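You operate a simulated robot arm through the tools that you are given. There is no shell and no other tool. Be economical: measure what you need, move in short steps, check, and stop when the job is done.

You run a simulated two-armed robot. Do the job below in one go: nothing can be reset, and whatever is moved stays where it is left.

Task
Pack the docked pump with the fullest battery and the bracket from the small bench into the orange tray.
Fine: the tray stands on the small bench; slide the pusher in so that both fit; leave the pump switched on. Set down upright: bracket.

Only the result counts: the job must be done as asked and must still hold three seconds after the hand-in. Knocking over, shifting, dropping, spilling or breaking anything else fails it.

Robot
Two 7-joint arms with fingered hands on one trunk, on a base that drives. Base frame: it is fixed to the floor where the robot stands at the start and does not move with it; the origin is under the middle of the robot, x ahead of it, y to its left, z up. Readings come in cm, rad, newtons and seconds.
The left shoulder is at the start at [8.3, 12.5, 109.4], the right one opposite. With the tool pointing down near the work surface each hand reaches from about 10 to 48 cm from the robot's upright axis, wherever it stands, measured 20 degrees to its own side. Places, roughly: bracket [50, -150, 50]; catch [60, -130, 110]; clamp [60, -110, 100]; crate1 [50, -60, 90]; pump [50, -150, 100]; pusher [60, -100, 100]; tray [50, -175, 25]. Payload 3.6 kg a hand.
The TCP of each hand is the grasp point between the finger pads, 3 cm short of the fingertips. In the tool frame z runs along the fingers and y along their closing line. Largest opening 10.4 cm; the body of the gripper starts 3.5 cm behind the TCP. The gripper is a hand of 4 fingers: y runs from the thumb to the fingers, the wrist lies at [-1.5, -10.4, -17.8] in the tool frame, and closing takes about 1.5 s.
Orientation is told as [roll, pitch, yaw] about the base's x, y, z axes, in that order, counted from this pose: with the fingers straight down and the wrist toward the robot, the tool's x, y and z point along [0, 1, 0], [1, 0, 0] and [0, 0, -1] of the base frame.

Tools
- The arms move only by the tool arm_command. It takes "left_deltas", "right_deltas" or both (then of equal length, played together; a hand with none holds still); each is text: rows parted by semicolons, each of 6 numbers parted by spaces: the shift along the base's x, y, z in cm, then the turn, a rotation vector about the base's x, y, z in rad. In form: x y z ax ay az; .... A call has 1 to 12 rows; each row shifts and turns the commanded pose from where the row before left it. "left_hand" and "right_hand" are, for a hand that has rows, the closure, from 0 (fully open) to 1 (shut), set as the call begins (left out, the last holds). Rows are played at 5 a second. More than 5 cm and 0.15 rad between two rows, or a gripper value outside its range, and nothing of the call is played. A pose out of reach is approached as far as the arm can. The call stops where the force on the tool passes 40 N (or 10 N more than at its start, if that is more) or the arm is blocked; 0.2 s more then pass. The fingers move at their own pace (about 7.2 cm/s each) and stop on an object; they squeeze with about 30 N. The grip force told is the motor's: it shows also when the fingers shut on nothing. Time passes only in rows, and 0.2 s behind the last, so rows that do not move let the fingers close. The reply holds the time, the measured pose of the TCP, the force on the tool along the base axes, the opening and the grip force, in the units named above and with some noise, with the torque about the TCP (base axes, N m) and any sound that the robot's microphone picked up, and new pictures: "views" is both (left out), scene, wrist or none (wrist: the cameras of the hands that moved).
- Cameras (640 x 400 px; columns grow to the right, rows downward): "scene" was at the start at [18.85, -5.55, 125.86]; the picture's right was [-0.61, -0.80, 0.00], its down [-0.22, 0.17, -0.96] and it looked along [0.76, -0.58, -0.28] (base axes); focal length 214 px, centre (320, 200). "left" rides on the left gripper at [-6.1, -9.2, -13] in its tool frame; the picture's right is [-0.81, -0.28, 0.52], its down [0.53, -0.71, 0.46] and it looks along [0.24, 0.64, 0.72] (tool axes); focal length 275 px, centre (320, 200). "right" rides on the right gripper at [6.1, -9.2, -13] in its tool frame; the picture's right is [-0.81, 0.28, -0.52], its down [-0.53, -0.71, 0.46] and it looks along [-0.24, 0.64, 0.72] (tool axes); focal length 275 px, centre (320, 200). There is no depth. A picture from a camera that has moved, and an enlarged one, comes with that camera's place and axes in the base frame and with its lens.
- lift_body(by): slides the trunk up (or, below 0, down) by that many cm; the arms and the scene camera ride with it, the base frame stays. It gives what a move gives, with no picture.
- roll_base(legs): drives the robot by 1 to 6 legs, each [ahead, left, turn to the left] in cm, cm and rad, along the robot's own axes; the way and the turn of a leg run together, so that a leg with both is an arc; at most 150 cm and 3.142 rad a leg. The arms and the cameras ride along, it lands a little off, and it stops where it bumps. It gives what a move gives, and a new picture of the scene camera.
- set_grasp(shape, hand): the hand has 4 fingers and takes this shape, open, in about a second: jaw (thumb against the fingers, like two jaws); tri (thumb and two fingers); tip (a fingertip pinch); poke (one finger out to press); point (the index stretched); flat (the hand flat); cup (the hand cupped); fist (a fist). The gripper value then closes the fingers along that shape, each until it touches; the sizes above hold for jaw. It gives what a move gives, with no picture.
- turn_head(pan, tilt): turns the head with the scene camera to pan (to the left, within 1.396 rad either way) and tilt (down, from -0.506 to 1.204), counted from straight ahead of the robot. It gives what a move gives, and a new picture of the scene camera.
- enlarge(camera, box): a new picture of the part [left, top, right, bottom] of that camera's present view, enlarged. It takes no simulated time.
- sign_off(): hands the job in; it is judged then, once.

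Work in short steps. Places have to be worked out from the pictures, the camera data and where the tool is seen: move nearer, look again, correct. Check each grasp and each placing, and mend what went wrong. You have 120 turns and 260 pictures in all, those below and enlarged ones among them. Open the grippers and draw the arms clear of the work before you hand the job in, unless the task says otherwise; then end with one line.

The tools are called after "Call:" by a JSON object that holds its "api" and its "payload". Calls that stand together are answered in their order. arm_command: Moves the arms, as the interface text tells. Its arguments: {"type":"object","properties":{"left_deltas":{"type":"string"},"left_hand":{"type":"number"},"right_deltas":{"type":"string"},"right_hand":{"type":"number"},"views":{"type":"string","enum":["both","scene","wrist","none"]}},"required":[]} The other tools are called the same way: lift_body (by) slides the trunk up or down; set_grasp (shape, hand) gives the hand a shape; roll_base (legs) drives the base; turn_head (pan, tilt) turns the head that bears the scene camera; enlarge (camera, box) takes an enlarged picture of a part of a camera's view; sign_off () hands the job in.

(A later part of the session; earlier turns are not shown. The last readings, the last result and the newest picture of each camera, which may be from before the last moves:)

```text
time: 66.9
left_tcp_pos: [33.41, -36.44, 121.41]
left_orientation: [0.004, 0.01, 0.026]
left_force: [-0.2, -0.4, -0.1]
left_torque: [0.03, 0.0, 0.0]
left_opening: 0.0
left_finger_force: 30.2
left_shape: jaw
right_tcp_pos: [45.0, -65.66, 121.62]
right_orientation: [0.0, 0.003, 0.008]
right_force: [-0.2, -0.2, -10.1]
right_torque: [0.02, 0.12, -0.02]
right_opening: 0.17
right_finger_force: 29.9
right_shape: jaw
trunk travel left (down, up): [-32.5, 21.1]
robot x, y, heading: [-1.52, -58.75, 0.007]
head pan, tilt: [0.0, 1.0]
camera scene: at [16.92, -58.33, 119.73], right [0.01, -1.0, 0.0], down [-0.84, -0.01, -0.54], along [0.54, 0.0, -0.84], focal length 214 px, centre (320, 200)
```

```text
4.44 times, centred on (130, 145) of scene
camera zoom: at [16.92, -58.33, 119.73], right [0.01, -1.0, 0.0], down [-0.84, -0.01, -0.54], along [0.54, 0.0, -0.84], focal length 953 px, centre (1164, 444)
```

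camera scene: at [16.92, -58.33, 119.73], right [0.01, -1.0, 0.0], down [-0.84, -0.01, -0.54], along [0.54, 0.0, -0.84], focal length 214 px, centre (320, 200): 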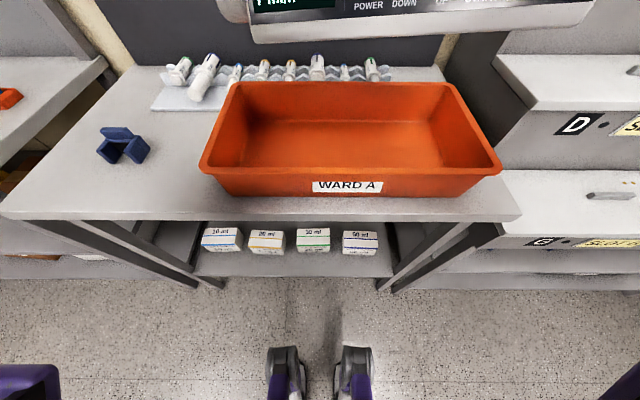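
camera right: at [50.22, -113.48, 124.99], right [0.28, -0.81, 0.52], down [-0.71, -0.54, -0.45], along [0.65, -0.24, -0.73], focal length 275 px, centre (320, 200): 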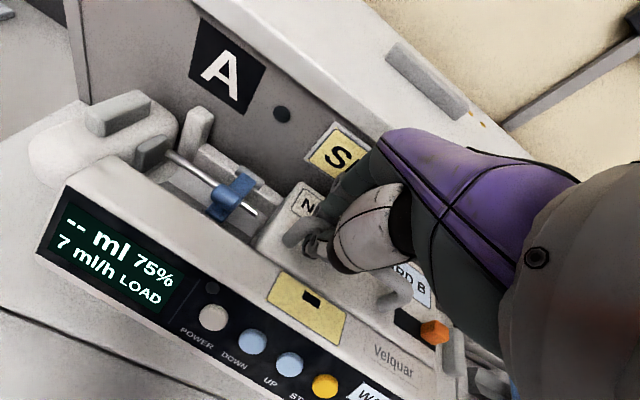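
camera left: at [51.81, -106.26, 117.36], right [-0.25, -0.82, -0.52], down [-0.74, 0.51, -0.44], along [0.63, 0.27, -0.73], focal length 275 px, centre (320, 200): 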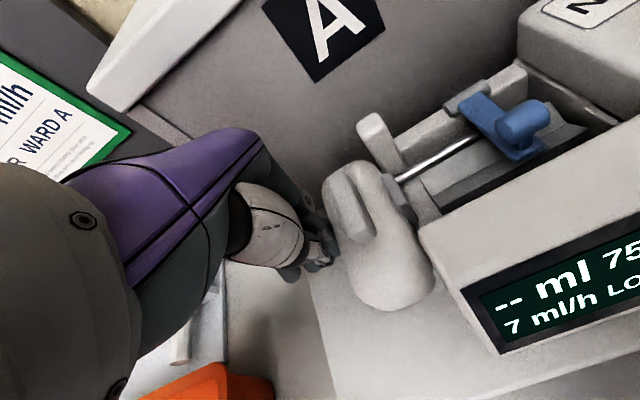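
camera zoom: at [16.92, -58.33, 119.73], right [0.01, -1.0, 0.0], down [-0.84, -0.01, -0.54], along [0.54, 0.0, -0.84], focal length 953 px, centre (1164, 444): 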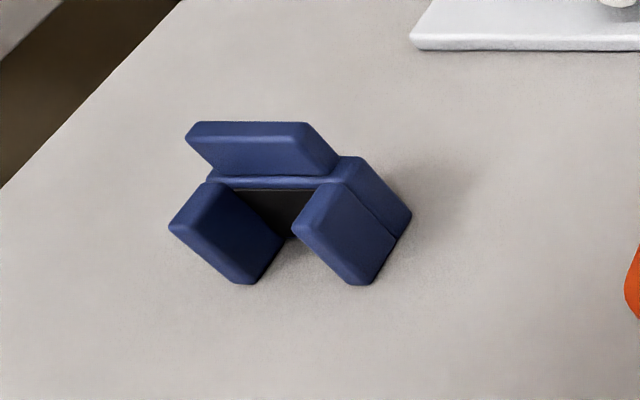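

Estimates: tray floor ≈ x 37.3–54.8, y −44.2…−79.7; the pump (34 × 12.5 cm) should go to the back and right, leaving the front-left corner by the pusher head for the bracket (6 × 4 cm). I drive nearer and move the pump over the tray.

Call:
{"api": "roll_base", "payload": {"legs": [[9, 6, 0]]}}

Call:
{"api": "arm_command", "payload": {"right_deltas": "-2.4 -1.6 0 0 0 0; -2.4 -1.6 0 0 0 0; -2 -1.6 -2 0 0 0; 0 0 -3 0 0 0; 0 0 -3 0 0 0; 0 0 0 0 0 0; 0 0 0 0 0 0", "views": "both"}}

Call:
{"api": "enlarge", "payload": {"camera": "left", "box": [0, 0, 640, 400]}}

```text
time: 68.2
left_tcp_pos: [42.28, -30.47, 121.36]
left_orientation: [0.003, 0.01, 0.025]
left_force: [0.2, 0.3, -0.7]
left_torque: [-0.01, 0.01, -0.01]
left_opening: 0.03
left_finger_force: 30.3
left_shape: jaw
right_tcp_pos: [53.91, -59.55, 121.73]
right_orientation: [0.0, 0.002, 0.005]
right_force: [1.4, 0.9, -9.8]
right_torque: [0.01, 0.13, 0.03]
right_opening: 0.15
right_finger_force: 30.0
right_shape: jaw
trunk travel left (down, up): [-32.5, 21.1]
robot x, y, heading: [7.55, -52.73, 0.008]
head pan, tilt: [0.0, 1.0]
camera scene: at [25.81, -52.27, 119.72], right [0.01, -1.0, 0.0], down [-0.84, -0.01, -0.54], along [0.54, 0.0, -0.84], focal length 214 px, centre (320, 200)
```

scene: 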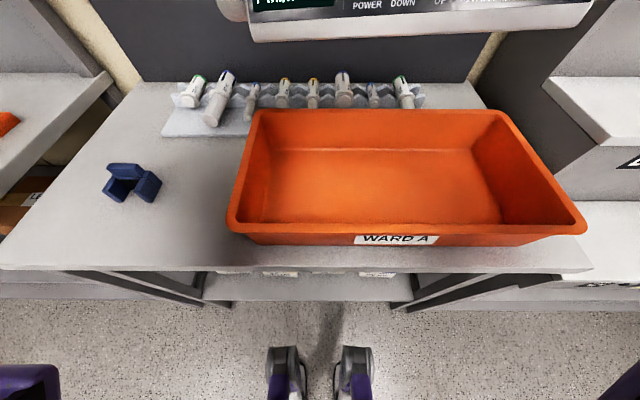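

```text
time: 68.8
left_tcp_pos: [42.21, -30.59, 121.3]
left_orientation: [0.005, 0.008, 0.028]
left_force: [-0.1, 0.5, -0.3]
left_torque: [-0.01, 0.01, 0.0]
left_opening: 0.0
left_finger_force: 30.1
left_shape: jaw
right_tcp_pos: [49.21, -63.48, 121.33]
right_orientation: [0.022, 0.008, -0.023]
right_force: [10.5, 4.7, -4.2]
right_torque: [-0.47, 2.23, -1.37]
right_opening: 0.14
right_finger_force: 30.5
right_shape: jaw
trunk travel left (down, up): [-32.5, 21.1]
robot x, y, heading: [7.19, -52.07, 0.012]
head pan, tilt: [0.0, 1.0]
stopped in row 3 (right hand): the force on the tool passed its limit at 74 N (the readings are from after the stop); the commanded pose is now the measured one
camera scene: at [25.78, -52.54, 119.68], right [-0.02, -1.0, 0.0], down [-0.84, 0.02, -0.53], along [0.53, -0.01, -0.85], focal length 214 px, centre (320, 200)
camera right: at [40.37, -57.4, 134.72], right [0.26, -0.83, 0.5], down [-0.73, -0.51, -0.46], along [0.63, -0.24, -0.74], focal length 275 px, centre (320, 200)
```

scene: 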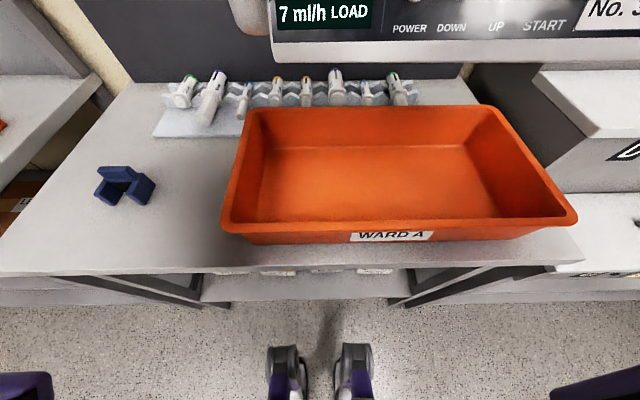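
right: 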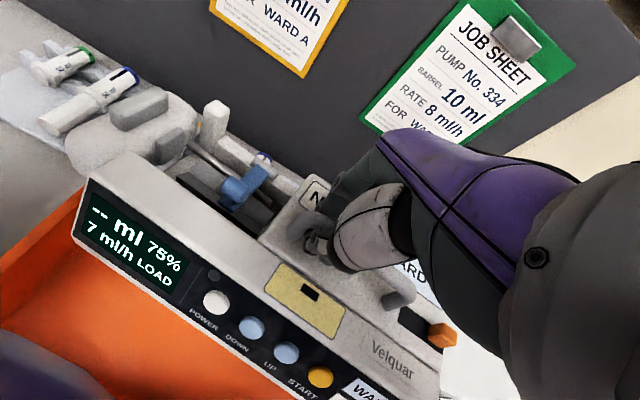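

```text
1.00 times, centred on (320, 200) of left (not enlarged: the box is as wide or as high as the picture)
camera zoom: at [33.33, -36.89, 134.42], right [-0.26, -0.82, -0.52], down [-0.73, 0.52, -0.45], along [0.63, 0.26, -0.73], focal length 275 px, centre (320, 200)
```

zoom: 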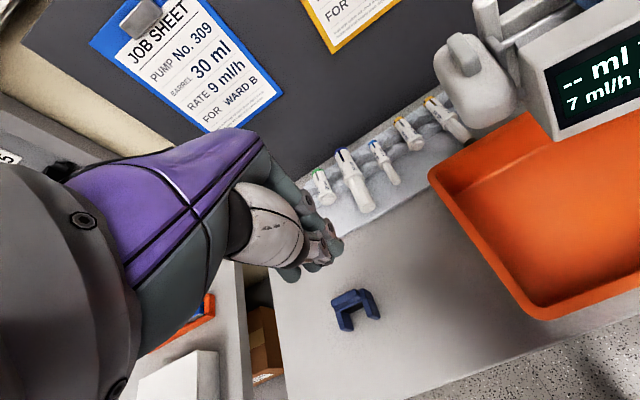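

The move was stopped by a contact (74 N). I look toward the right arm to find what touched.

Call:
{"api": "turn_head", "payload": {"pan": -0.9, "tilt": 0.5}}

Call:
{"api": "turn_head", "payload": {"pan": -0.2, "tilt": 0.3}}

```text
time: 70.0
left_tcp_pos: [42.16, -30.47, 121.32]
left_orientation: [0.002, 0.01, 0.025]
left_force: [-0.1, 0.9, -0.5]
left_torque: [0.0, -0.01, 0.0]
left_opening: 0.0
left_finger_force: 30.1
left_shape: jaw
right_tcp_pos: [49.48, -63.57, 122.08]
right_orientation: [0.045, 0.001, -0.034]
right_force: [32.4, -46.9, 51.6]
right_torque: [10.42, 11.19, 2.9]
right_opening: 0.15
right_finger_force: 30.0
right_shape: jaw
trunk travel left (down, up): [-32.5, 21.1]
robot x, y, heading: [7.37, -52.55, 0.007]
head pan, tilt: [-0.901, 0.499]
camera scene: at [26.3, -55.11, 121.1], right [-0.34, -0.94, 0.0], down [-0.68, 0.25, -0.68], along [0.64, -0.24, -0.73], focal length 214 px, centre (320, 200)
```

scene: 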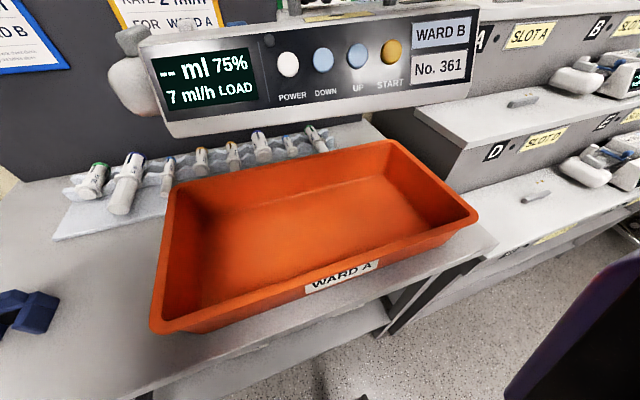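

```text
time: 71.1
left_tcp_pos: [42.2, -30.46, 121.56]
left_orientation: [0.004, 0.01, 0.026]
left_force: [1.9, -0.3, 0.0]
left_torque: [0.0, -0.01, 0.04]
left_opening: 0.0
left_finger_force: 30.2
left_shape: jaw
right_tcp_pos: [49.48, -63.45, 121.76]
right_orientation: [0.045, 0.002, -0.042]
right_force: [68.7, 25.4, 55.7]
right_torque: [0.82, 16.42, -7.05]
right_opening: 0.15
right_finger_force: 30.4
right_shape: jaw
trunk travel left (down, up): [-32.5, 21.1]
robot x, y, heading: [7.22, -52.81, 0.006]
head pan, tilt: [-0.201, 0.3]
camera scene: at [26.33, -54.99, 121.08], right [-0.33, -0.94, 0.0], down [-0.69, 0.24, -0.68], along [0.64, -0.23, -0.73], focal length 214 px, centre (320, 200)
```

scene: 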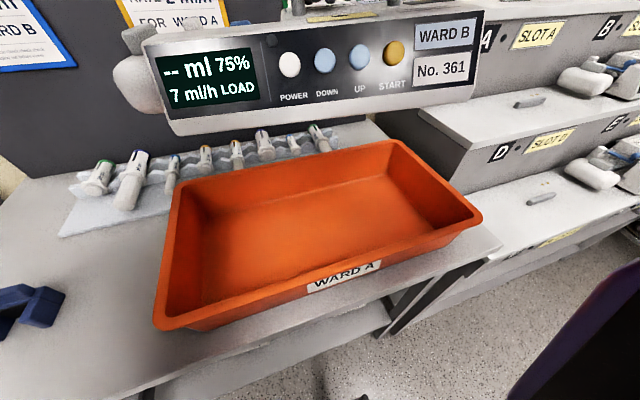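

The head is pressing on the right forearm/wrist. I turn the head away to the left and up to free it.

Call:
{"api": "turn_head", "payload": {"pan": 0.5, "tilt": 0.6}}

```text
time: 72.2
left_tcp_pos: [42.14, -30.57, 121.4]
left_orientation: [0.002, 0.008, 0.028]
left_force: [-0.3, 0.3, 0.0]
left_torque: [0.02, 0.01, -0.03]
left_opening: 0.02
left_finger_force: 29.7
left_shape: jaw
right_tcp_pos: [49.45, -63.4, 121.84]
right_orientation: [0.048, 0.0, -0.045]
right_force: [67.7, 23.9, 55.7]
right_torque: [0.84, 16.3, -7.09]
right_opening: 0.14
right_finger_force: 29.9
right_shape: jaw
trunk travel left (down, up): [-32.5, 21.1]
robot x, y, heading: [7.46, -52.54, 0.008]
head pan, tilt: [0.499, 0.6]
camera scene: at [26.35, -54.97, 121.1], right [-0.33, -0.94, 0.0], down [-0.69, 0.24, -0.68], along [0.65, -0.22, -0.73], focal length 214 px, centre (320, 200)
```

scene: 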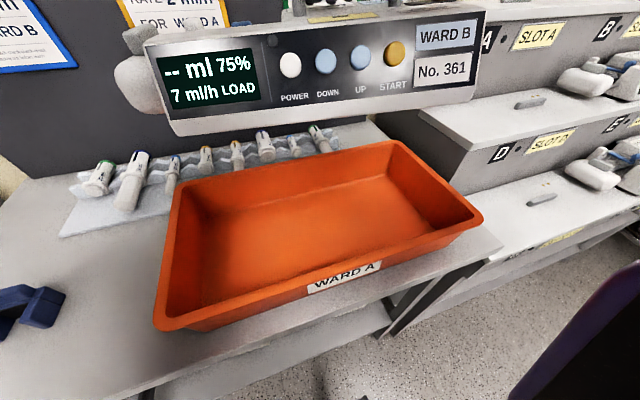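

The head is jammed against the arm. I move the right hand forward and right in small rows to release it.

Call:
{"api": "arm_command", "payload": {"right_deltas": "0.8 0 0 0 0 0; 0.8 0 0 0 0 0; 0.8 0 0 0 0 0; 0.8 0 0 0 0 0; 0.8 0 0 0 0 0; 0 0 0 0 0 0", "views": "scene"}}

```text
time: 73.6
left_tcp_pos: [42.31, -30.38, 121.48]
left_orientation: [0.003, 0.01, 0.025]
left_force: [-0.3, -0.1, -1.2]
left_torque: [-0.02, 0.01, 0.03]
left_opening: 0.0
left_finger_force: 30.0
left_shape: jaw
right_tcp_pos: [53.11, -63.32, 121.48]
right_orientation: [0.021, 0.005, -0.019]
right_force: [-0.1, -0.7, -9.6]
right_torque: [-0.01, 0.09, -0.02]
right_opening: 0.16
right_finger_force: 30.0
right_shape: jaw
trunk travel left (down, up): [-32.5, 21.1]
robot x, y, heading: [7.5, -52.36, 0.008]
head pan, tilt: [0.499, 0.6]
camera scene: at [26.53, -48.07, 122.93], right [0.48, -0.87, 0.0], down [-0.49, -0.27, -0.82], along [0.72, 0.4, -0.57], focal length 214 px, centre (320, 200)
```

scene: 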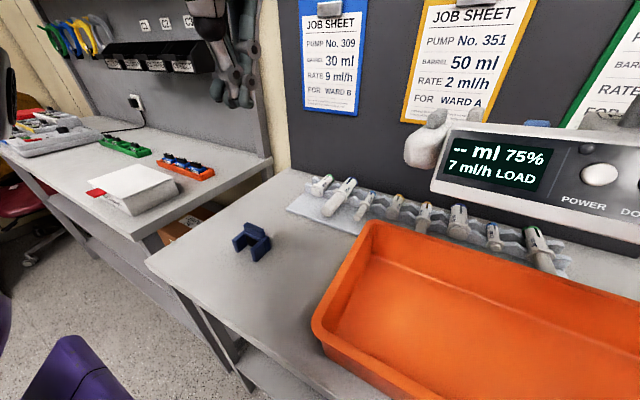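

Freed; the pump is still held. I shift the base left and slightly back so the hand can work further to the robot's right, away from the head.

Call:
{"api": "roll_base", "payload": {"legs": [[-2, 9, 0]]}}

Call:
{"api": "arm_command", "payload": {"right_deltas": "0 -3 0 -0.01 0 0.01; 0 -3 0 -0.01 0 0.01; -1 -3 -2 0 0 0; -1 -1.2 -2 0 0 0; 0 0 -3 0 0 0; 0 0 0 0 0 0", "views": "both"}}

Call:
{"api": "enlarge", "payload": {"camera": "left", "box": [0, 0, 640, 400]}}

```text
time: 75.0
left_tcp_pos: [40.25, -21.46, 121.39]
left_orientation: [0.004, 0.008, 0.024]
left_force: [0.7, 0.2, 0.9]
left_torque: [-0.02, -0.01, -0.01]
left_opening: 0.0
left_finger_force: 30.1
left_shape: jaw
right_tcp_pos: [50.99, -54.33, 121.53]
right_orientation: [0.022, 0.002, -0.019]
right_force: [0.1, -0.2, -10.8]
right_torque: [0.03, 0.12, -0.01]
right_opening: 0.16
right_finger_force: 29.9
right_shape: jaw
trunk travel left (down, up): [-32.5, 21.1]
robot x, y, heading: [5.09, -43.46, 0.002]
head pan, tilt: [0.499, 0.6]
camera scene: at [24.5, -39.04, 122.92], right [0.48, -0.88, 0.0], down [-0.49, -0.27, -0.82], along [0.72, 0.4, -0.57], focal length 214 px, centre (320, 200)
```

scene: 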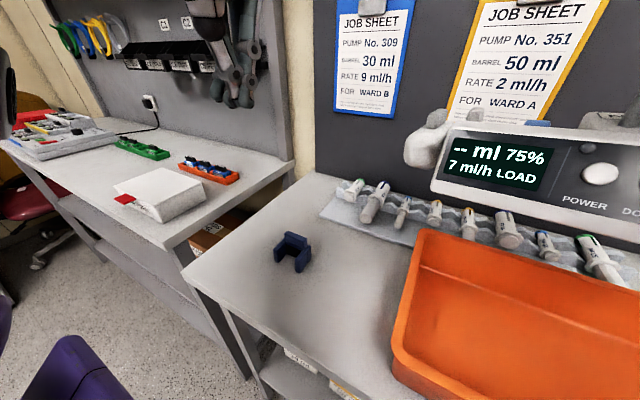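

```text
time: 76.4
left_tcp_pos: [40.23, -21.46, 121.3]
left_orientation: [0.003, 0.01, 0.025]
left_force: [-0.3, 0.2, 0.2]
left_torque: [0.02, 0.04, 0.02]
left_opening: 0.0
left_finger_force: 29.8
left_shape: jaw
right_tcp_pos: [49.05, -64.49, 114.41]
right_orientation: [0.002, 0.004, -0.003]
right_force: [-0.7, 0.3, -9.5]
right_torque: [-0.01, 0.13, -0.02]
right_opening: 0.11
right_finger_force: 29.9
right_shape: jaw
trunk travel left (down, up): [-32.5, 21.1]
robot x, y, heading: [5.42, -43.79, 0.002]
head pan, tilt: [0.499, 0.6]
camera scene: at [24.48, -39.07, 122.93], right [0.48, -0.88, 0.0], down [-0.49, -0.27, -0.82], along [0.72, 0.4, -0.57], focal length 214 px, centre (320, 200)
camera right: at [39.94, -58.47, 127.59], right [0.28, -0.81, 0.51], down [-0.72, -0.53, -0.45], along [0.64, -0.24, -0.73], focal length 275 px, centre (320, 200)
```

scene: 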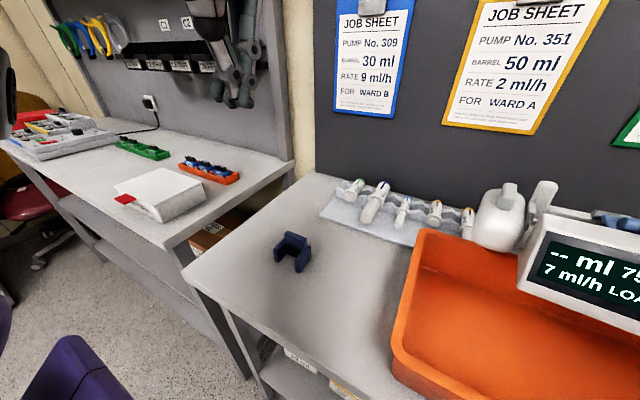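
right: 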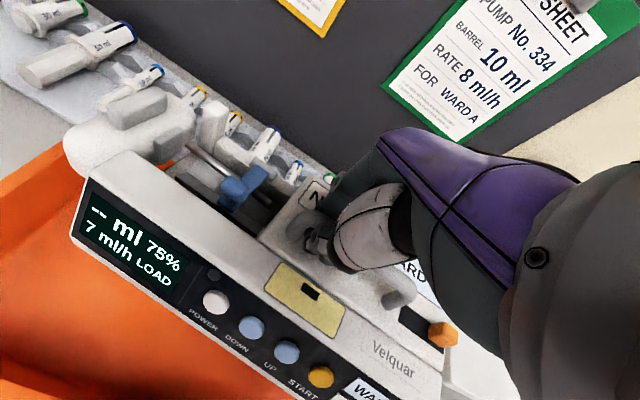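

```text
1.00 times, centred on (320, 200) of left (not enlarged: the box is as wide or as high as the picture)
camera zoom: at [31.23, -27.86, 134.43], right [-0.26, -0.81, -0.52], down [-0.73, 0.52, -0.45], along [0.63, 0.26, -0.73], focal length 275 px, centre (320, 200)
```

zoom: 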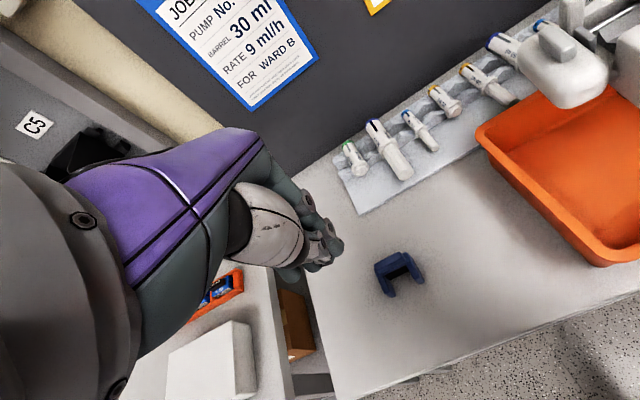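

The pump hovers over the tray. I turn the head (moderate tilt) to compare pump and rim.

Call:
{"api": "turn_head", "payload": {"pan": -0.1, "tilt": 0.7}}

```text
time: 77.4
left_tcp_pos: [40.13, -21.51, 121.41]
left_orientation: [0.002, 0.01, 0.025]
left_force: [-0.4, -0.5, -0.1]
left_torque: [0.01, 0.01, 0.0]
left_opening: 0.0
left_finger_force: 30.0
left_shape: jaw
right_tcp_pos: [48.91, -64.62, 114.42]
right_orientation: [0.001, 0.005, -0.003]
right_force: [-0.2, -0.4, -10.0]
right_torque: [0.0, 0.1, 0.05]
right_opening: 0.13
right_finger_force: 29.7
right_shape: jaw
trunk travel left (down, up): [-32.5, 21.1]
robot x, y, heading: [5.08, -43.31, 0.008]
head pan, tilt: [-0.099, 0.7]
camera scene: at [25.22, -44.14, 122.06], right [-0.09, -1.0, 0.0], down [-0.64, 0.06, -0.76], along [0.76, -0.07, -0.64], focal length 214 px, centre (320, 200)
```

scene: 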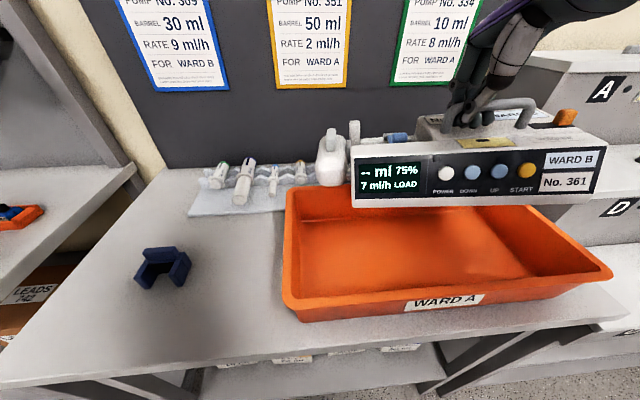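

Pump's right end is near y≈−78.4, pusher end ≈−44.8, front x≈42: aligned with the tray floor. I shift 0.4 right and lower 8 cm, then check.

Call:
{"api": "arm_command", "payload": {"right_deltas": "0 -0.4 -2 0 0 0; 0 0 -2 0 0 0; 0 0 -2 0 0 0; 0 0 -2 0 0 0; 0 0 0 0 0 0", "views": "both"}}

Call:
{"api": "enlarge", "payload": {"camera": "left", "box": [400, 0, 640, 150]}}

```text
time: 78.6
left_tcp_pos: [40.16, -21.5, 121.35]
left_orientation: [0.002, 0.008, 0.025]
left_force: [0.2, 0.4, 0.6]
left_torque: [0.02, -0.02, -0.01]
left_opening: 0.0
left_finger_force: 29.8
left_shape: jaw
right_tcp_pos: [49.02, -65.03, 106.56]
right_orientation: [0.004, 0.004, -0.002]
right_force: [0.0, -0.3, -7.5]
right_torque: [0.15, 0.06, 0.03]
right_opening: 0.16
right_finger_force: 30.1
right_shape: jaw
trunk travel left (down, up): [-32.5, 21.1]
robot x, y, heading: [5.34, -43.46, 0.004]
head pan, tilt: [-0.099, 0.7]
camera scene: at [25.19, -44.15, 122.07], right [-0.09, -1.0, 0.0], down [-0.64, 0.06, -0.76], along [0.76, -0.07, -0.64], focal length 214 px, centre (320, 200)
camera right: at [39.95, -58.91, 119.68], right [0.28, -0.81, 0.51], down [-0.72, -0.53, -0.45], along [0.64, -0.24, -0.73], focal length 275 px, centre (320, 200)
```

scene: 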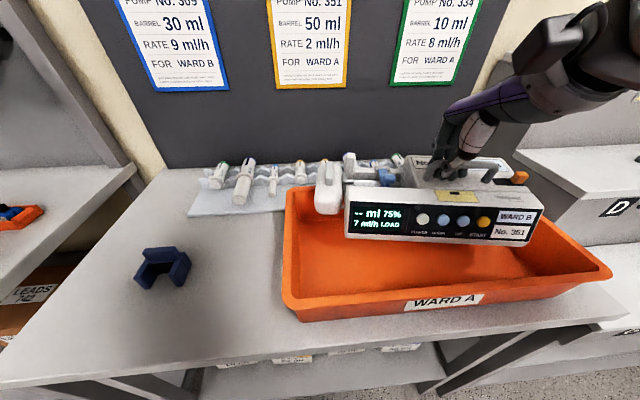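
right: 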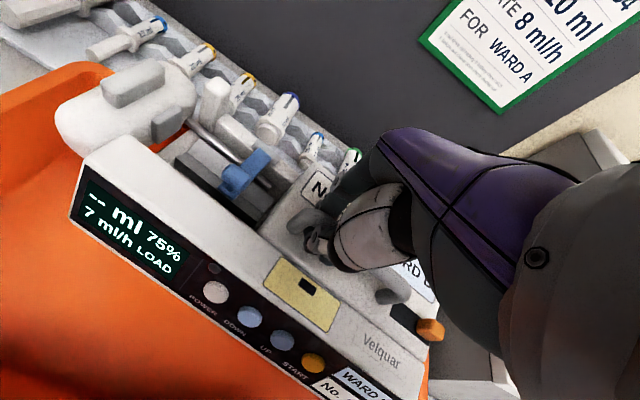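

```text
2.67 times, centred on (520, 75) of left
camera zoom: at [31.22, -27.86, 134.43], right [-0.26, -0.81, -0.52], down [-0.73, 0.52, -0.45], along [0.63, 0.26, -0.73], focal length 734 px, centre (-213, 533)
```

zoom: 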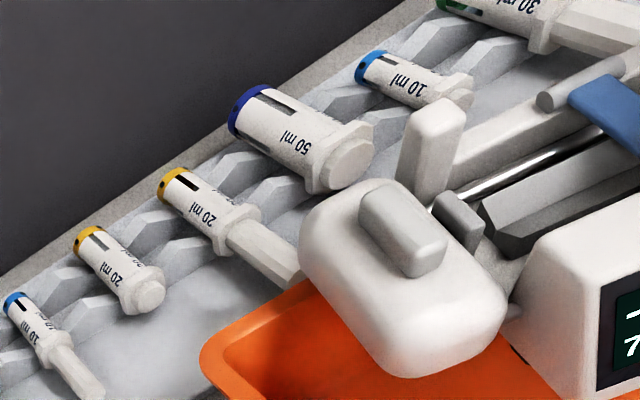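

The vertical force eased – the pump's rear (post at x≈57) seems to touch the rear rim. I lift 1.5, shift 2.6 toward the robot, and look again.

Call:
{"api": "arm_command", "payload": {"right_deltas": "0 0 1.5 0 0 0; -1.3 0 0 0 0 0; -1.3 0 0 0 0 0; 0 0 0 0 0 0; 0 0 0 0 0 0", "views": "both"}}

Call:
{"api": "enlarge", "payload": {"camera": "left", "box": [400, 0, 640, 150]}}

```text
time: 79.8
left_tcp_pos: [40.14, -21.54, 121.27]
left_orientation: [0.004, 0.008, 0.023]
left_force: [0.1, -0.4, 0.1]
left_torque: [0.02, 0.03, -0.02]
left_opening: 0.01
left_finger_force: 30.1
left_shape: jaw
right_tcp_pos: [46.51, -65.06, 108.01]
right_orientation: [0.001, 0.004, -0.001]
right_force: [0.4, 0.3, -10.4]
right_torque: [-0.03, 0.11, 0.0]
right_opening: 0.15
right_finger_force: 29.7
right_shape: jaw
trunk travel left (down, up): [-32.5, 21.1]
robot x, y, heading: [5.16, -43.46, 0.006]
head pan, tilt: [-0.099, 0.7]
camera scene: at [25.21, -44.16, 122.06], right [-0.09, -1.0, 0.0], down [-0.64, 0.06, -0.76], along [0.76, -0.07, -0.64], focal length 214 px, centre (320, 200)
camera right: at [37.38, -58.91, 121.21], right [0.28, -0.81, 0.51], down [-0.72, -0.53, -0.45], along [0.64, -0.24, -0.73], focal length 275 px, centre (320, 200)
```

scene: 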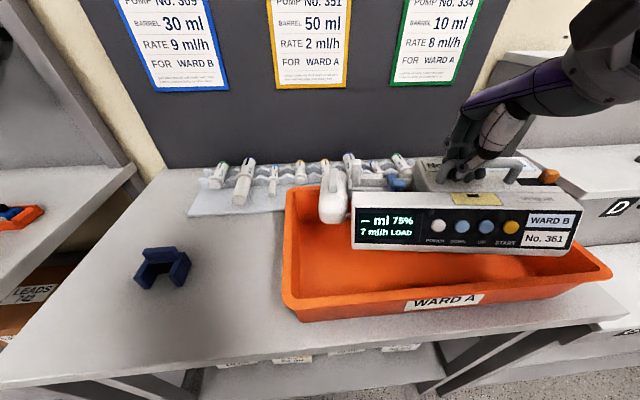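
right: 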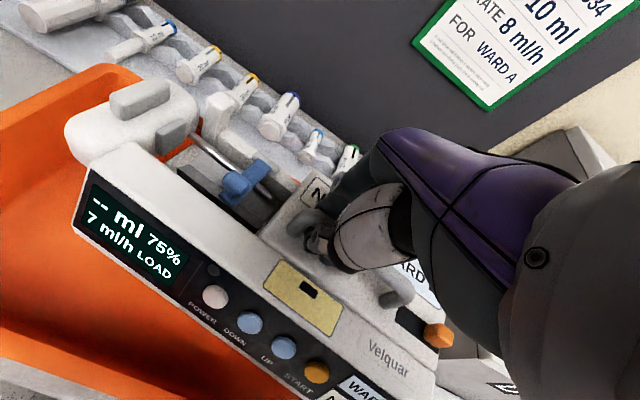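

```text
2.67 times, centred on (520, 75) of left
camera zoom: at [31.24, -27.87, 134.43], right [-0.26, -0.81, -0.52], down [-0.73, 0.52, -0.45], along [0.63, 0.26, -0.73], focal length 734 px, centre (-213, 533)
```

zoom: 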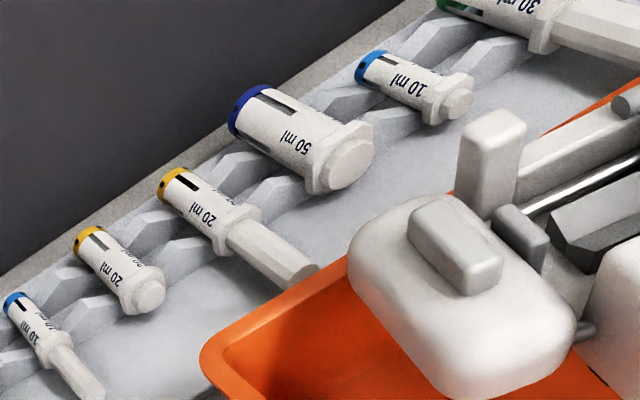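

The force is back to full weight. The pump is yawed about −0.12 rad relative to the tray; I turn the hand +0.11 about z and look.

Call:
{"api": "arm_command", "payload": {"right_deltas": "0 0 0 0 0 0.055; 0 0 0 0 0 0.055; 0 0 0 0 0 0; 0 0 0 0 0 0", "views": "scene"}}

Call:
{"api": "enlarge", "payload": {"camera": "scene", "box": [270, 140, 620, 330]}}

```text
time: 80.8
left_tcp_pos: [40.18, -21.5, 121.41]
left_orientation: [0.002, 0.009, 0.026]
left_force: [-1.5, 0.1, 0.2]
left_torque: [0.0, 0.01, -0.02]
left_opening: 0.02
left_finger_force: 30.0
left_shape: jaw
right_tcp_pos: [46.45, -65.07, 108.02]
right_orientation: [0.0, 0.005, 0.108]
right_force: [-0.4, 1.1, -9.7]
right_torque: [-0.03, 0.11, -0.01]
right_opening: 0.14
right_finger_force: 30.0
right_shape: jaw
trunk travel left (down, up): [-32.5, 21.1]
robot x, y, heading: [5.2, -43.7, 0.002]
head pan, tilt: [-0.099, 0.7]
camera scene: at [25.22, -44.16, 122.06], right [-0.09, -1.0, 0.0], down [-0.64, 0.06, -0.76], along [0.76, -0.07, -0.64], focal length 214 px, centre (320, 200)
```

scene: 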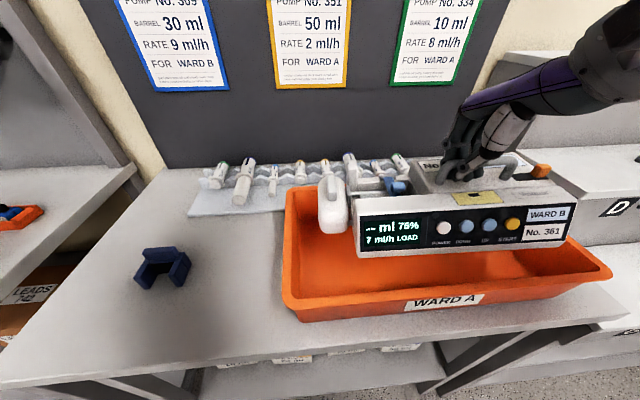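

```text
1.83 times, centred on (445, 235) of scene
camera zoom: at [25.22, -44.16, 122.06], right [-0.09, -1.0, 0.0], down [-0.64, 0.06, -0.76], along [0.76, -0.07, -0.64], focal length 392 px, centre (91, 136)
```

zoom: 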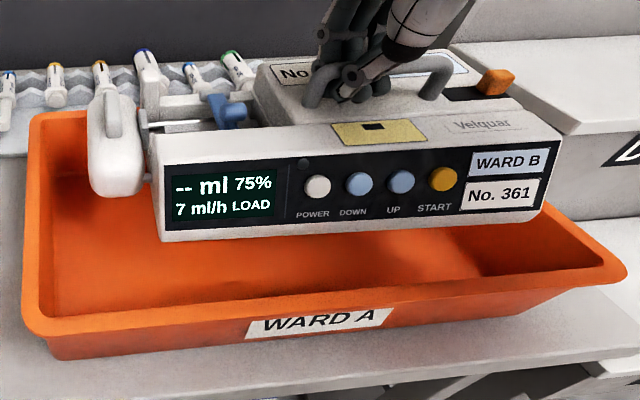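

Nearly square now. I add 0.03 rad, shift 0.7 right, and lower toward the tray floor.

Call:
{"api": "arm_command", "payload": {"right_deltas": "0 -0.7 0 0 0 0.03; 0 0 -1.5 0 0 0; 0 0 -1.5 0 0 0; 0 0 -1.5 0 0 0; 0 0 -1 0 0 0; 0 0 0 0 0 0", "views": "both"}}

Call:
{"api": "enlarge", "payload": {"camera": "scene", "box": [270, 140, 620, 330]}}

```text
time: 82.2
left_tcp_pos: [40.25, -21.48, 121.38]
left_orientation: [0.004, 0.008, 0.024]
left_force: [-0.5, 0.4, 0.2]
left_torque: [-0.02, 0.01, -0.01]
left_opening: 0.01
left_finger_force: 30.2
left_shape: jaw
right_tcp_pos: [46.5, -65.64, 102.49]
right_orientation: [0.0, 0.004, 0.138]
right_force: [-0.2, 0.2, -9.4]
right_torque: [-0.07, 0.15, -0.01]
right_opening: 0.15
right_finger_force: 30.0
right_shape: jaw
trunk travel left (down, up): [-32.5, 21.1]
robot x, y, heading: [5.26, -43.49, 0.003]
head pan, tilt: [-0.099, 0.7]
camera scene: at [25.22, -44.15, 122.06], right [-0.09, -1.0, 0.0], down [-0.64, 0.06, -0.76], along [0.76, -0.07, -0.64], focal length 214 px, centre (320, 200)
camera right: at [36.62, -60.93, 115.68], right [0.39, -0.77, 0.51], down [-0.64, -0.63, -0.45], along [0.67, -0.15, -0.73], focal length 275 px, centre (320, 200)
```

scene: 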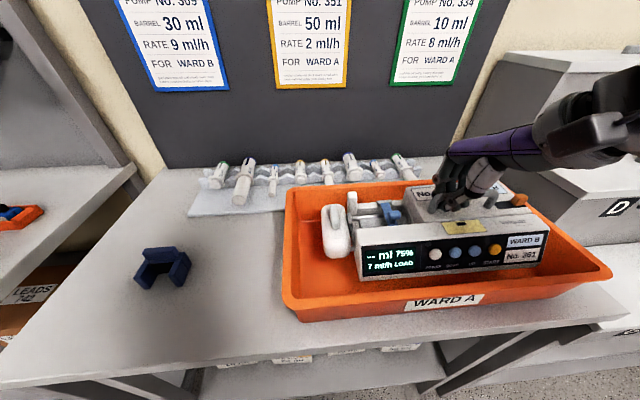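
right: 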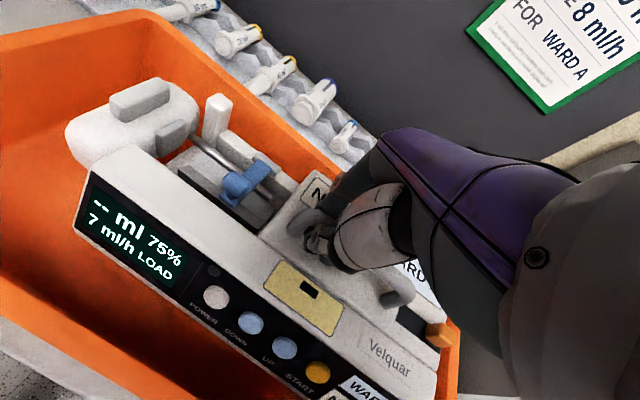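

```text
1.83 times, centred on (445, 235) of scene
camera zoom: at [25.22, -44.15, 122.06], right [-0.09, -1.0, 0.0], down [-0.64, 0.06, -0.76], along [0.76, -0.07, -0.64], focal length 392 px, centre (91, 136)
```

zoom: 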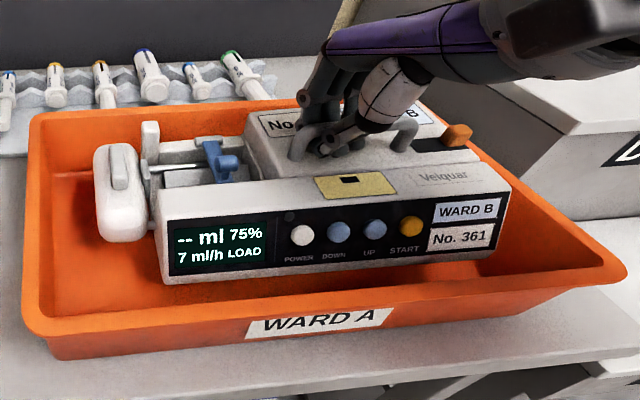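

It is inside with clearance all around. I lower the rest until it rests on the floor.

Call:
{"api": "arm_command", "payload": {"right_deltas": "0 0 -0.7 0 0 0; 0 0 -0.7 0 0 0; 0 0 -0.5 0 0 0; 0 0 -0.5 0 0 0; 0 0 0 0 0 0", "views": "scene"}}

```text
time: 83.4
left_tcp_pos: [40.03, -21.53, 121.46]
left_orientation: [0.004, 0.007, 0.024]
left_force: [0.6, 0.3, 0.4]
left_torque: [-0.01, 0.03, 0.04]
left_opening: 0.02
left_finger_force: 30.3
left_shape: jaw
right_tcp_pos: [46.4, -65.63, 100.07]
right_orientation: [0.003, 0.003, 0.14]
right_force: [-0.3, -0.8, -10.3]
right_torque: [0.02, 0.14, 0.05]
right_opening: 0.15
right_finger_force: 29.8
right_shape: jaw
trunk travel left (down, up): [-32.5, 21.1]
robot x, y, heading: [5.05, -43.71, 0.005]
head pan, tilt: [-0.099, 0.7]
camera scene: at [25.21, -44.16, 122.06], right [-0.09, -1.0, 0.0], down [-0.64, 0.06, -0.76], along [0.76, -0.07, -0.64], focal length 214 px, centre (320, 200)
```

scene: 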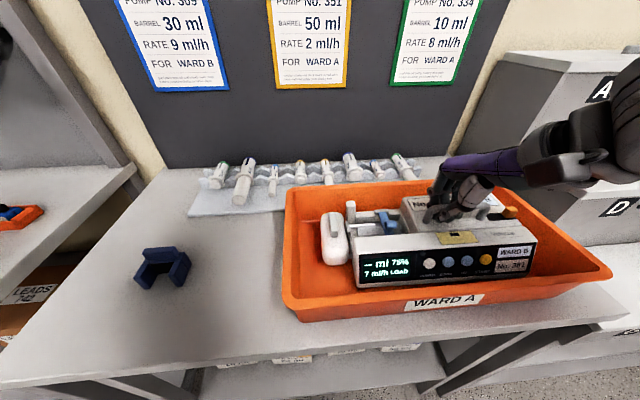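

Still hanging; I lower further in small rows.

Call:
{"api": "arm_command", "payload": {"right_deltas": "0 0 -0.4 0 0 0; 0 0 -0.4 0 0 0; 0 0 -0.3 0 0 0; 0 0 0 0 0 0", "views": "none"}}

Call:
{"api": "arm_command", "payload": {"right_deltas": "0 0 -0.4 0 0 0; 0 0 0 0 0 0", "views": "both"}}

```text
time: 84.4
left_tcp_pos: [40.14, -21.64, 121.37]
left_orientation: [0.004, 0.008, 0.025]
left_force: [-0.9, 0.0, 0.2]
left_torque: [-0.01, 0.0, -0.01]
left_opening: 0.01
left_finger_force: 29.7
left_shape: jaw
right_tcp_pos: [46.44, -65.71, 99.08]
right_orientation: [0.002, 0.002, 0.138]
right_force: [-0.9, -0.6, 0.3]
right_torque: [0.12, -0.02, -0.02]
right_opening: 0.16
right_finger_force: 29.7
right_shape: jaw
trunk travel left (down, up): [-32.5, 21.1]
robot x, y, heading: [5.11, -43.48, 0.001]
head pan, tilt: [-0.099, 0.7]
```

```text
time: 85.0
left_tcp_pos: [40.08, -21.46, 121.47]
left_orientation: [0.004, 0.007, 0.025]
left_force: [1.1, 0.2, 0.9]
left_torque: [-0.01, 0.01, 0.0]
left_opening: 0.0
left_finger_force: 30.5
left_shape: jaw
right_tcp_pos: [46.5, -65.73, 98.73]
right_orientation: [0.003, -0.001, 0.137]
right_force: [-0.5, -2.5, 11.2]
right_torque: [0.06, -0.19, -0.06]
right_opening: 0.12
right_finger_force: 30.0
right_shape: jaw
trunk travel left (down, up): [-32.5, 21.1]
robot x, y, heading: [5.13, -43.47, 0.005]
head pan, tilt: [-0.099, 0.7]
camera scene: at [25.1, -44.13, 122.09], right [-0.09, -1.0, 0.0], down [-0.64, 0.06, -0.77], along [0.76, -0.07, -0.64], focal length 214 px, centre (320, 200)
camera right: at [36.58, -60.92, 111.89], right [0.38, -0.77, 0.52], down [-0.63, -0.63, -0.46], along [0.67, -0.15, -0.72], focal length 275 px, centre (320, 200)
```

scene: 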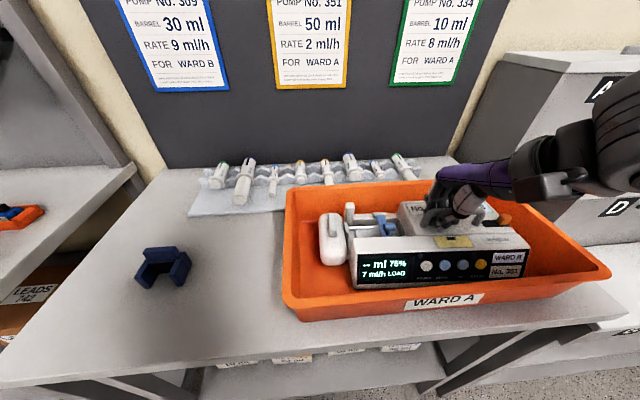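
right: 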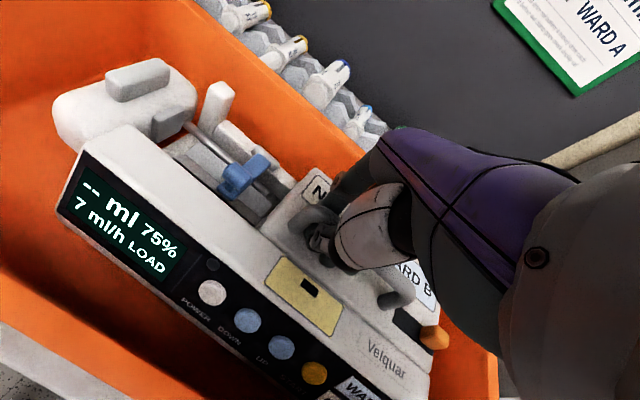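

The pump rests on the floor (now pushing +11 N). I relieve the press, open the hand and rise.

Call:
{"api": "arm_command", "payload": {"right_deltas": "0 0 0.4 0 0 0; 0 0 0 0 0 0; 0 0 0 0 0 0; 0 0 0 0 0 0", "right_hand": 0.4, "views": "none"}}

Call:
{"api": "arm_command", "payload": {"right_deltas": "0 0 1 0 0 0; 0 0 2 0 0 0; 0 0 3 0 0 0; 0 0 4 0 0 0; 0 0 4 0 0 -0.07; 0 0 4 0 0 -0.07; 0 -3 2 0 0 0; 0 -3 0 0 0 0", "views": "scene"}}

Call:
{"api": "enlarge", "payload": {"camera": "scene", "box": [270, 140, 620, 330]}}

```text
time: 86.0
left_tcp_pos: [40.05, -21.4, 121.46]
left_orientation: [0.003, 0.008, 0.026]
left_force: [0.1, 0.3, 0.3]
left_torque: [0.01, -0.05, 0.01]
left_opening: 0.0
left_finger_force: 30.3
left_shape: jaw
right_tcp_pos: [46.44, -65.57, 98.98]
right_orientation: [0.003, 0.003, 0.137]
right_force: [-0.1, -0.2, -0.6]
right_torque: [-0.01, 0.0, -0.01]
right_opening: 6.2
right_finger_force: 0.1
right_shape: jaw
trunk travel left (down, up): [-32.5, 21.1]
robot x, y, heading: [5.54, -43.89, 0.003]
head pan, tilt: [-0.099, 0.7]
```

```text
time: 87.8
left_tcp_pos: [40.16, -21.48, 121.51]
left_orientation: [0.007, 0.007, 0.025]
left_force: [0.1, 0.2, -0.4]
left_torque: [0.0, -0.01, 0.0]
left_opening: 0.0
left_finger_force: 29.9
left_shape: jaw
right_tcp_pos: [46.35, -71.82, 119.07]
right_orientation: [0.003, 0.003, -0.002]
right_force: [0.4, 0.6, 0.0]
right_torque: [0.01, 0.02, 0.03]
right_opening: 6.23
right_finger_force: 0.0
right_shape: jaw
trunk travel left (down, up): [-32.5, 21.1]
robot x, y, heading: [5.66, -43.71, 0.004]
head pan, tilt: [-0.099, 0.7]
camera scene: at [25.16, -44.17, 122.07], right [-0.09, -1.0, 0.0], down [-0.64, 0.06, -0.76], along [0.76, -0.07, -0.64], focal length 214 px, centre (320, 200)
```

scene: 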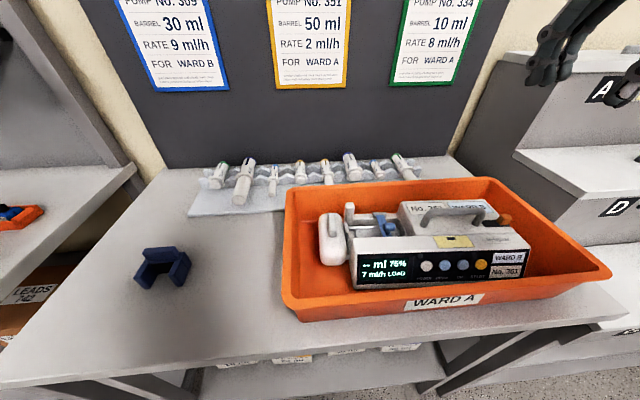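

```text
1.83 times, centred on (445, 235) of scene
camera zoom: at [25.16, -44.17, 122.07], right [-0.09, -1.0, 0.0], down [-0.64, 0.06, -0.76], along [0.76, -0.07, -0.64], focal length 392 px, centre (91, 136)
```

zoom: 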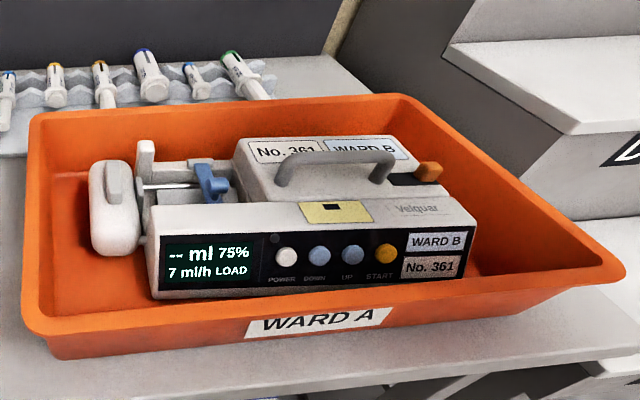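

Pump 361 lies well in the tray, on, with the front-left corner free for the bracket. Now I study the bracket from the left wrist camera.

Call:
{"api": "enlarge", "payload": {"camera": "left", "box": [340, 220, 460, 320]}}

Call:
{"api": "enlarge", "payload": {"camera": "scene", "box": [110, 220, 220, 310]}}

```text
4.00 times, centred on (400, 270) of left
camera zoom: at [31.18, -27.89, 134.44], right [-0.26, -0.81, -0.52], down [-0.73, 0.52, -0.45], along [0.63, 0.26, -0.73], focal length 1101 px, centre (0, -80)
```

zoom: 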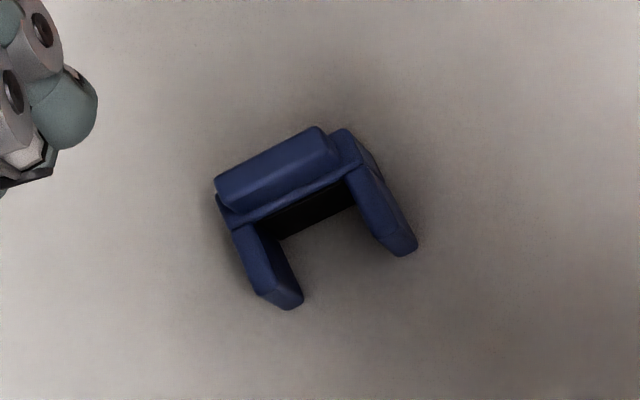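

```text
4.44 times, centred on (165, 265) of scene
camera zoom: at [25.16, -44.17, 122.07], right [-0.09, -1.0, 0.0], down [-0.64, 0.06, -0.76], along [0.76, -0.07, -0.64], focal length 953 px, centre (1009, -89)
```

zoom: 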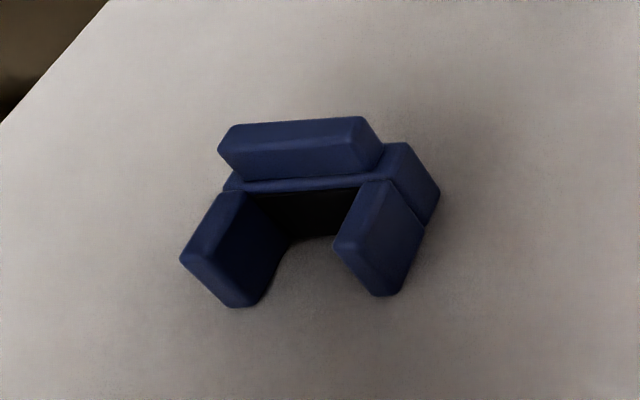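

The bracket is a U with a raised bar at the back, bar centre ≈[47.4,−21.6,~95], aligned with y. I bring the left hand above it with the jaw part open.

Call:
{"api": "arm_command", "payload": {"left_deltas": "2.5 0 -3 0 0 -0.012; 2.5 0 -3 0 0 -0.013; 2.2 -0.1 -3 0 0 0; 0 0 -4 0 0 0; 0 0 -3 0 0 0; 0 0 0 0 0 0", "left_hand": 0.5, "views": "wrist"}}

Call:
{"api": "turn_head", "payload": {"pan": 0.3, "tilt": 0.7}}

Call:
{"api": "enlarge", "payload": {"camera": "scene", "box": [180, 130, 340, 290]}}

```text
time: 89.2
left_tcp_pos: [47.27, -21.56, 105.41]
left_orientation: [0.003, 0.007, 0.001]
left_force: [0.9, 0.2, 0.0]
left_torque: [0.0, -0.03, 0.0]
left_opening: 5.16
left_finger_force: 0.0
left_shape: jaw
right_tcp_pos: [46.37, -71.64, 119.05]
right_orientation: [0.001, 0.003, -0.002]
right_force: [0.7, 0.7, 0.2]
right_torque: [0.02, -0.02, -0.01]
right_opening: 6.25
right_finger_force: 0.1
right_shape: jaw
trunk travel left (down, up): [-32.5, 21.1]
robot x, y, heading: [5.51, -43.46, 0.005]
head pan, tilt: [-0.099, 0.7]
camera left: at [38.22, -27.7, 118.51], right [-0.28, -0.81, -0.52], down [-0.72, 0.54, -0.45], along [0.64, 0.25, -0.73], focal length 275 px, centre (320, 200)
```

left: 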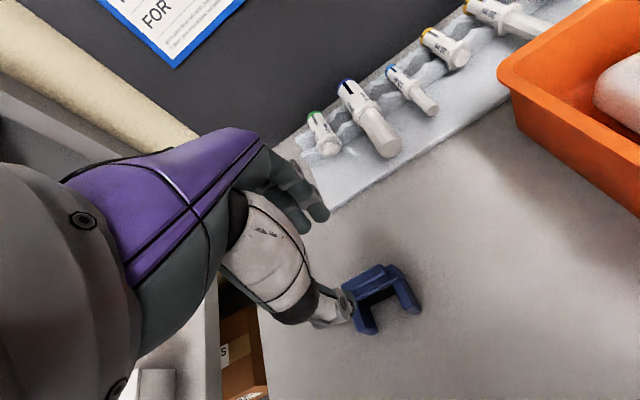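

```text
time: 90.1
left_tcp_pos: [47.3, -21.55, 105.36]
left_orientation: [0.001, 0.008, -0.001]
left_force: [0.1, 0.9, 0.0]
left_torque: [0.02, 0.0, 0.0]
left_opening: 5.17
left_finger_force: 0.0
left_shape: jaw
right_tcp_pos: [46.38, -71.74, 119.0]
right_orientation: [0.002, 0.005, -0.001]
right_force: [1.3, -0.1, 0.3]
right_torque: [0.02, -0.01, 0.0]
right_opening: 6.21
right_finger_force: 0.2
right_shape: jaw
trunk travel left (down, up): [-32.5, 21.1]
robot x, y, heading: [5.53, -43.78, 0.004]
head pan, tilt: [0.3, 0.7]
camera scene: at [24.81, -40.78, 122.07], right [0.3, -0.95, 0.0], down [-0.61, -0.19, -0.76], along [0.73, 0.23, -0.64], focal length 214 px, centre (320, 200)
```

scene: 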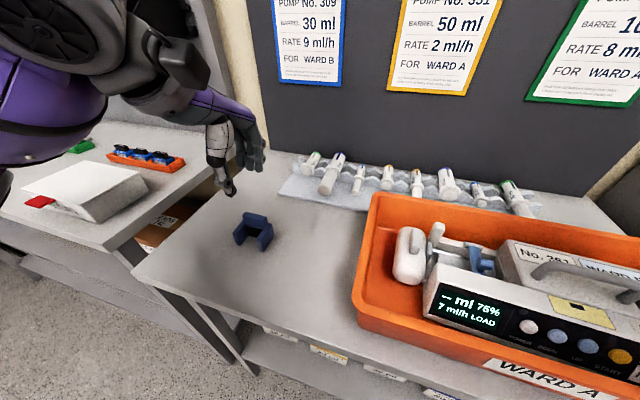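

```text
2.50 times, centred on (260, 210) of scene
camera zoom: at [24.81, -40.78, 122.07], right [0.3, -0.95, 0.0], down [-0.61, -0.19, -0.76], along [0.73, 0.23, -0.64], focal length 536 px, centre (470, 175)
```

zoom: 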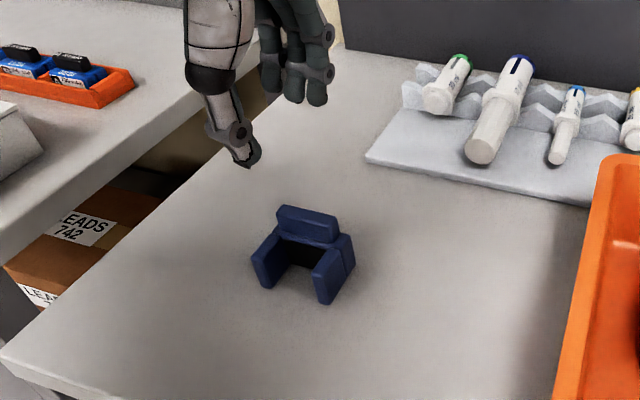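

Bar centre confirmed at ≈[47.5,−21.6]. I lower over it to tips ≈93 and look.

Call:
{"api": "arm_command", "payload": {"left_deltas": "0.1 -0.3 -3 0 0 0; 0 0 -3 0 0 0; 0 0 -2 0 0 0; 0 0 -1.2 0 0 0; 0 0 0 0 0 0", "views": "wrist"}}

Call:
{"api": "enlarge", "payload": {"camera": "scene", "box": [180, 150, 320, 290]}}

```text
time: 91.3
left_tcp_pos: [47.43, -21.82, 96.13]
left_orientation: [0.003, 0.007, 0.001]
left_force: [-0.3, 0.3, 0.3]
left_torque: [-0.04, 0.01, 0.0]
left_opening: 5.16
left_finger_force: 0.1
left_shape: jaw
right_tcp_pos: [46.48, -71.74, 119.05]
right_orientation: [0.001, 0.004, -0.002]
right_force: [0.0, 0.0, -0.2]
right_torque: [-0.02, 0.0, -0.03]
right_opening: 6.23
right_finger_force: 0.2
right_shape: jaw
trunk travel left (down, up): [-32.5, 21.1]
robot x, y, heading: [5.06, -43.71, 0.001]
head pan, tilt: [0.3, 0.7]
camera left: at [38.32, -28.01, 109.21], right [-0.28, -0.81, -0.52], down [-0.72, 0.54, -0.45], along [0.64, 0.25, -0.73], focal length 275 px, centre (320, 200)
```

left: 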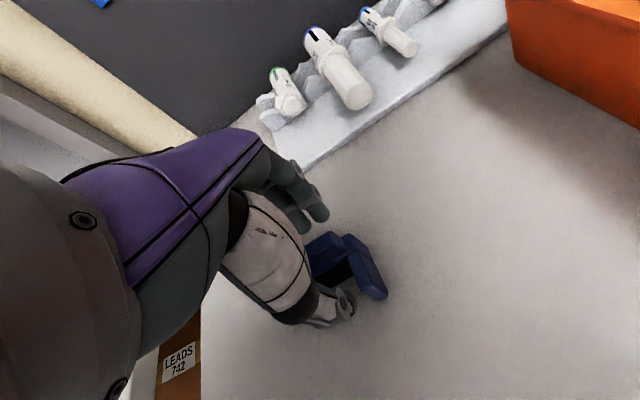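

```text
2.86 times, centred on (250, 220) of scene
camera zoom: at [24.8, -40.78, 122.07], right [0.3, -0.95, 0.0], down [-0.61, -0.19, -0.76], along [0.73, 0.23, -0.64], focal length 613 px, centre (520, 143)
```

zoom: 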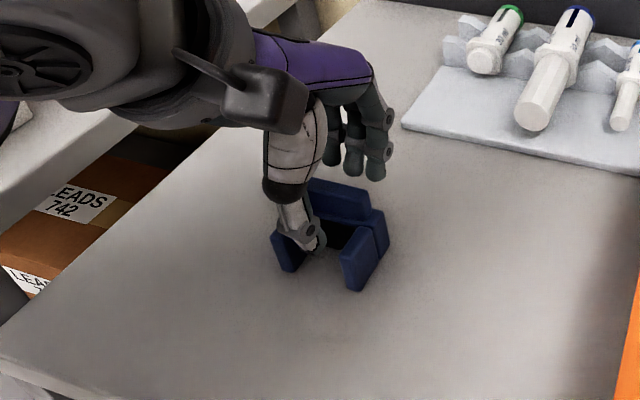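

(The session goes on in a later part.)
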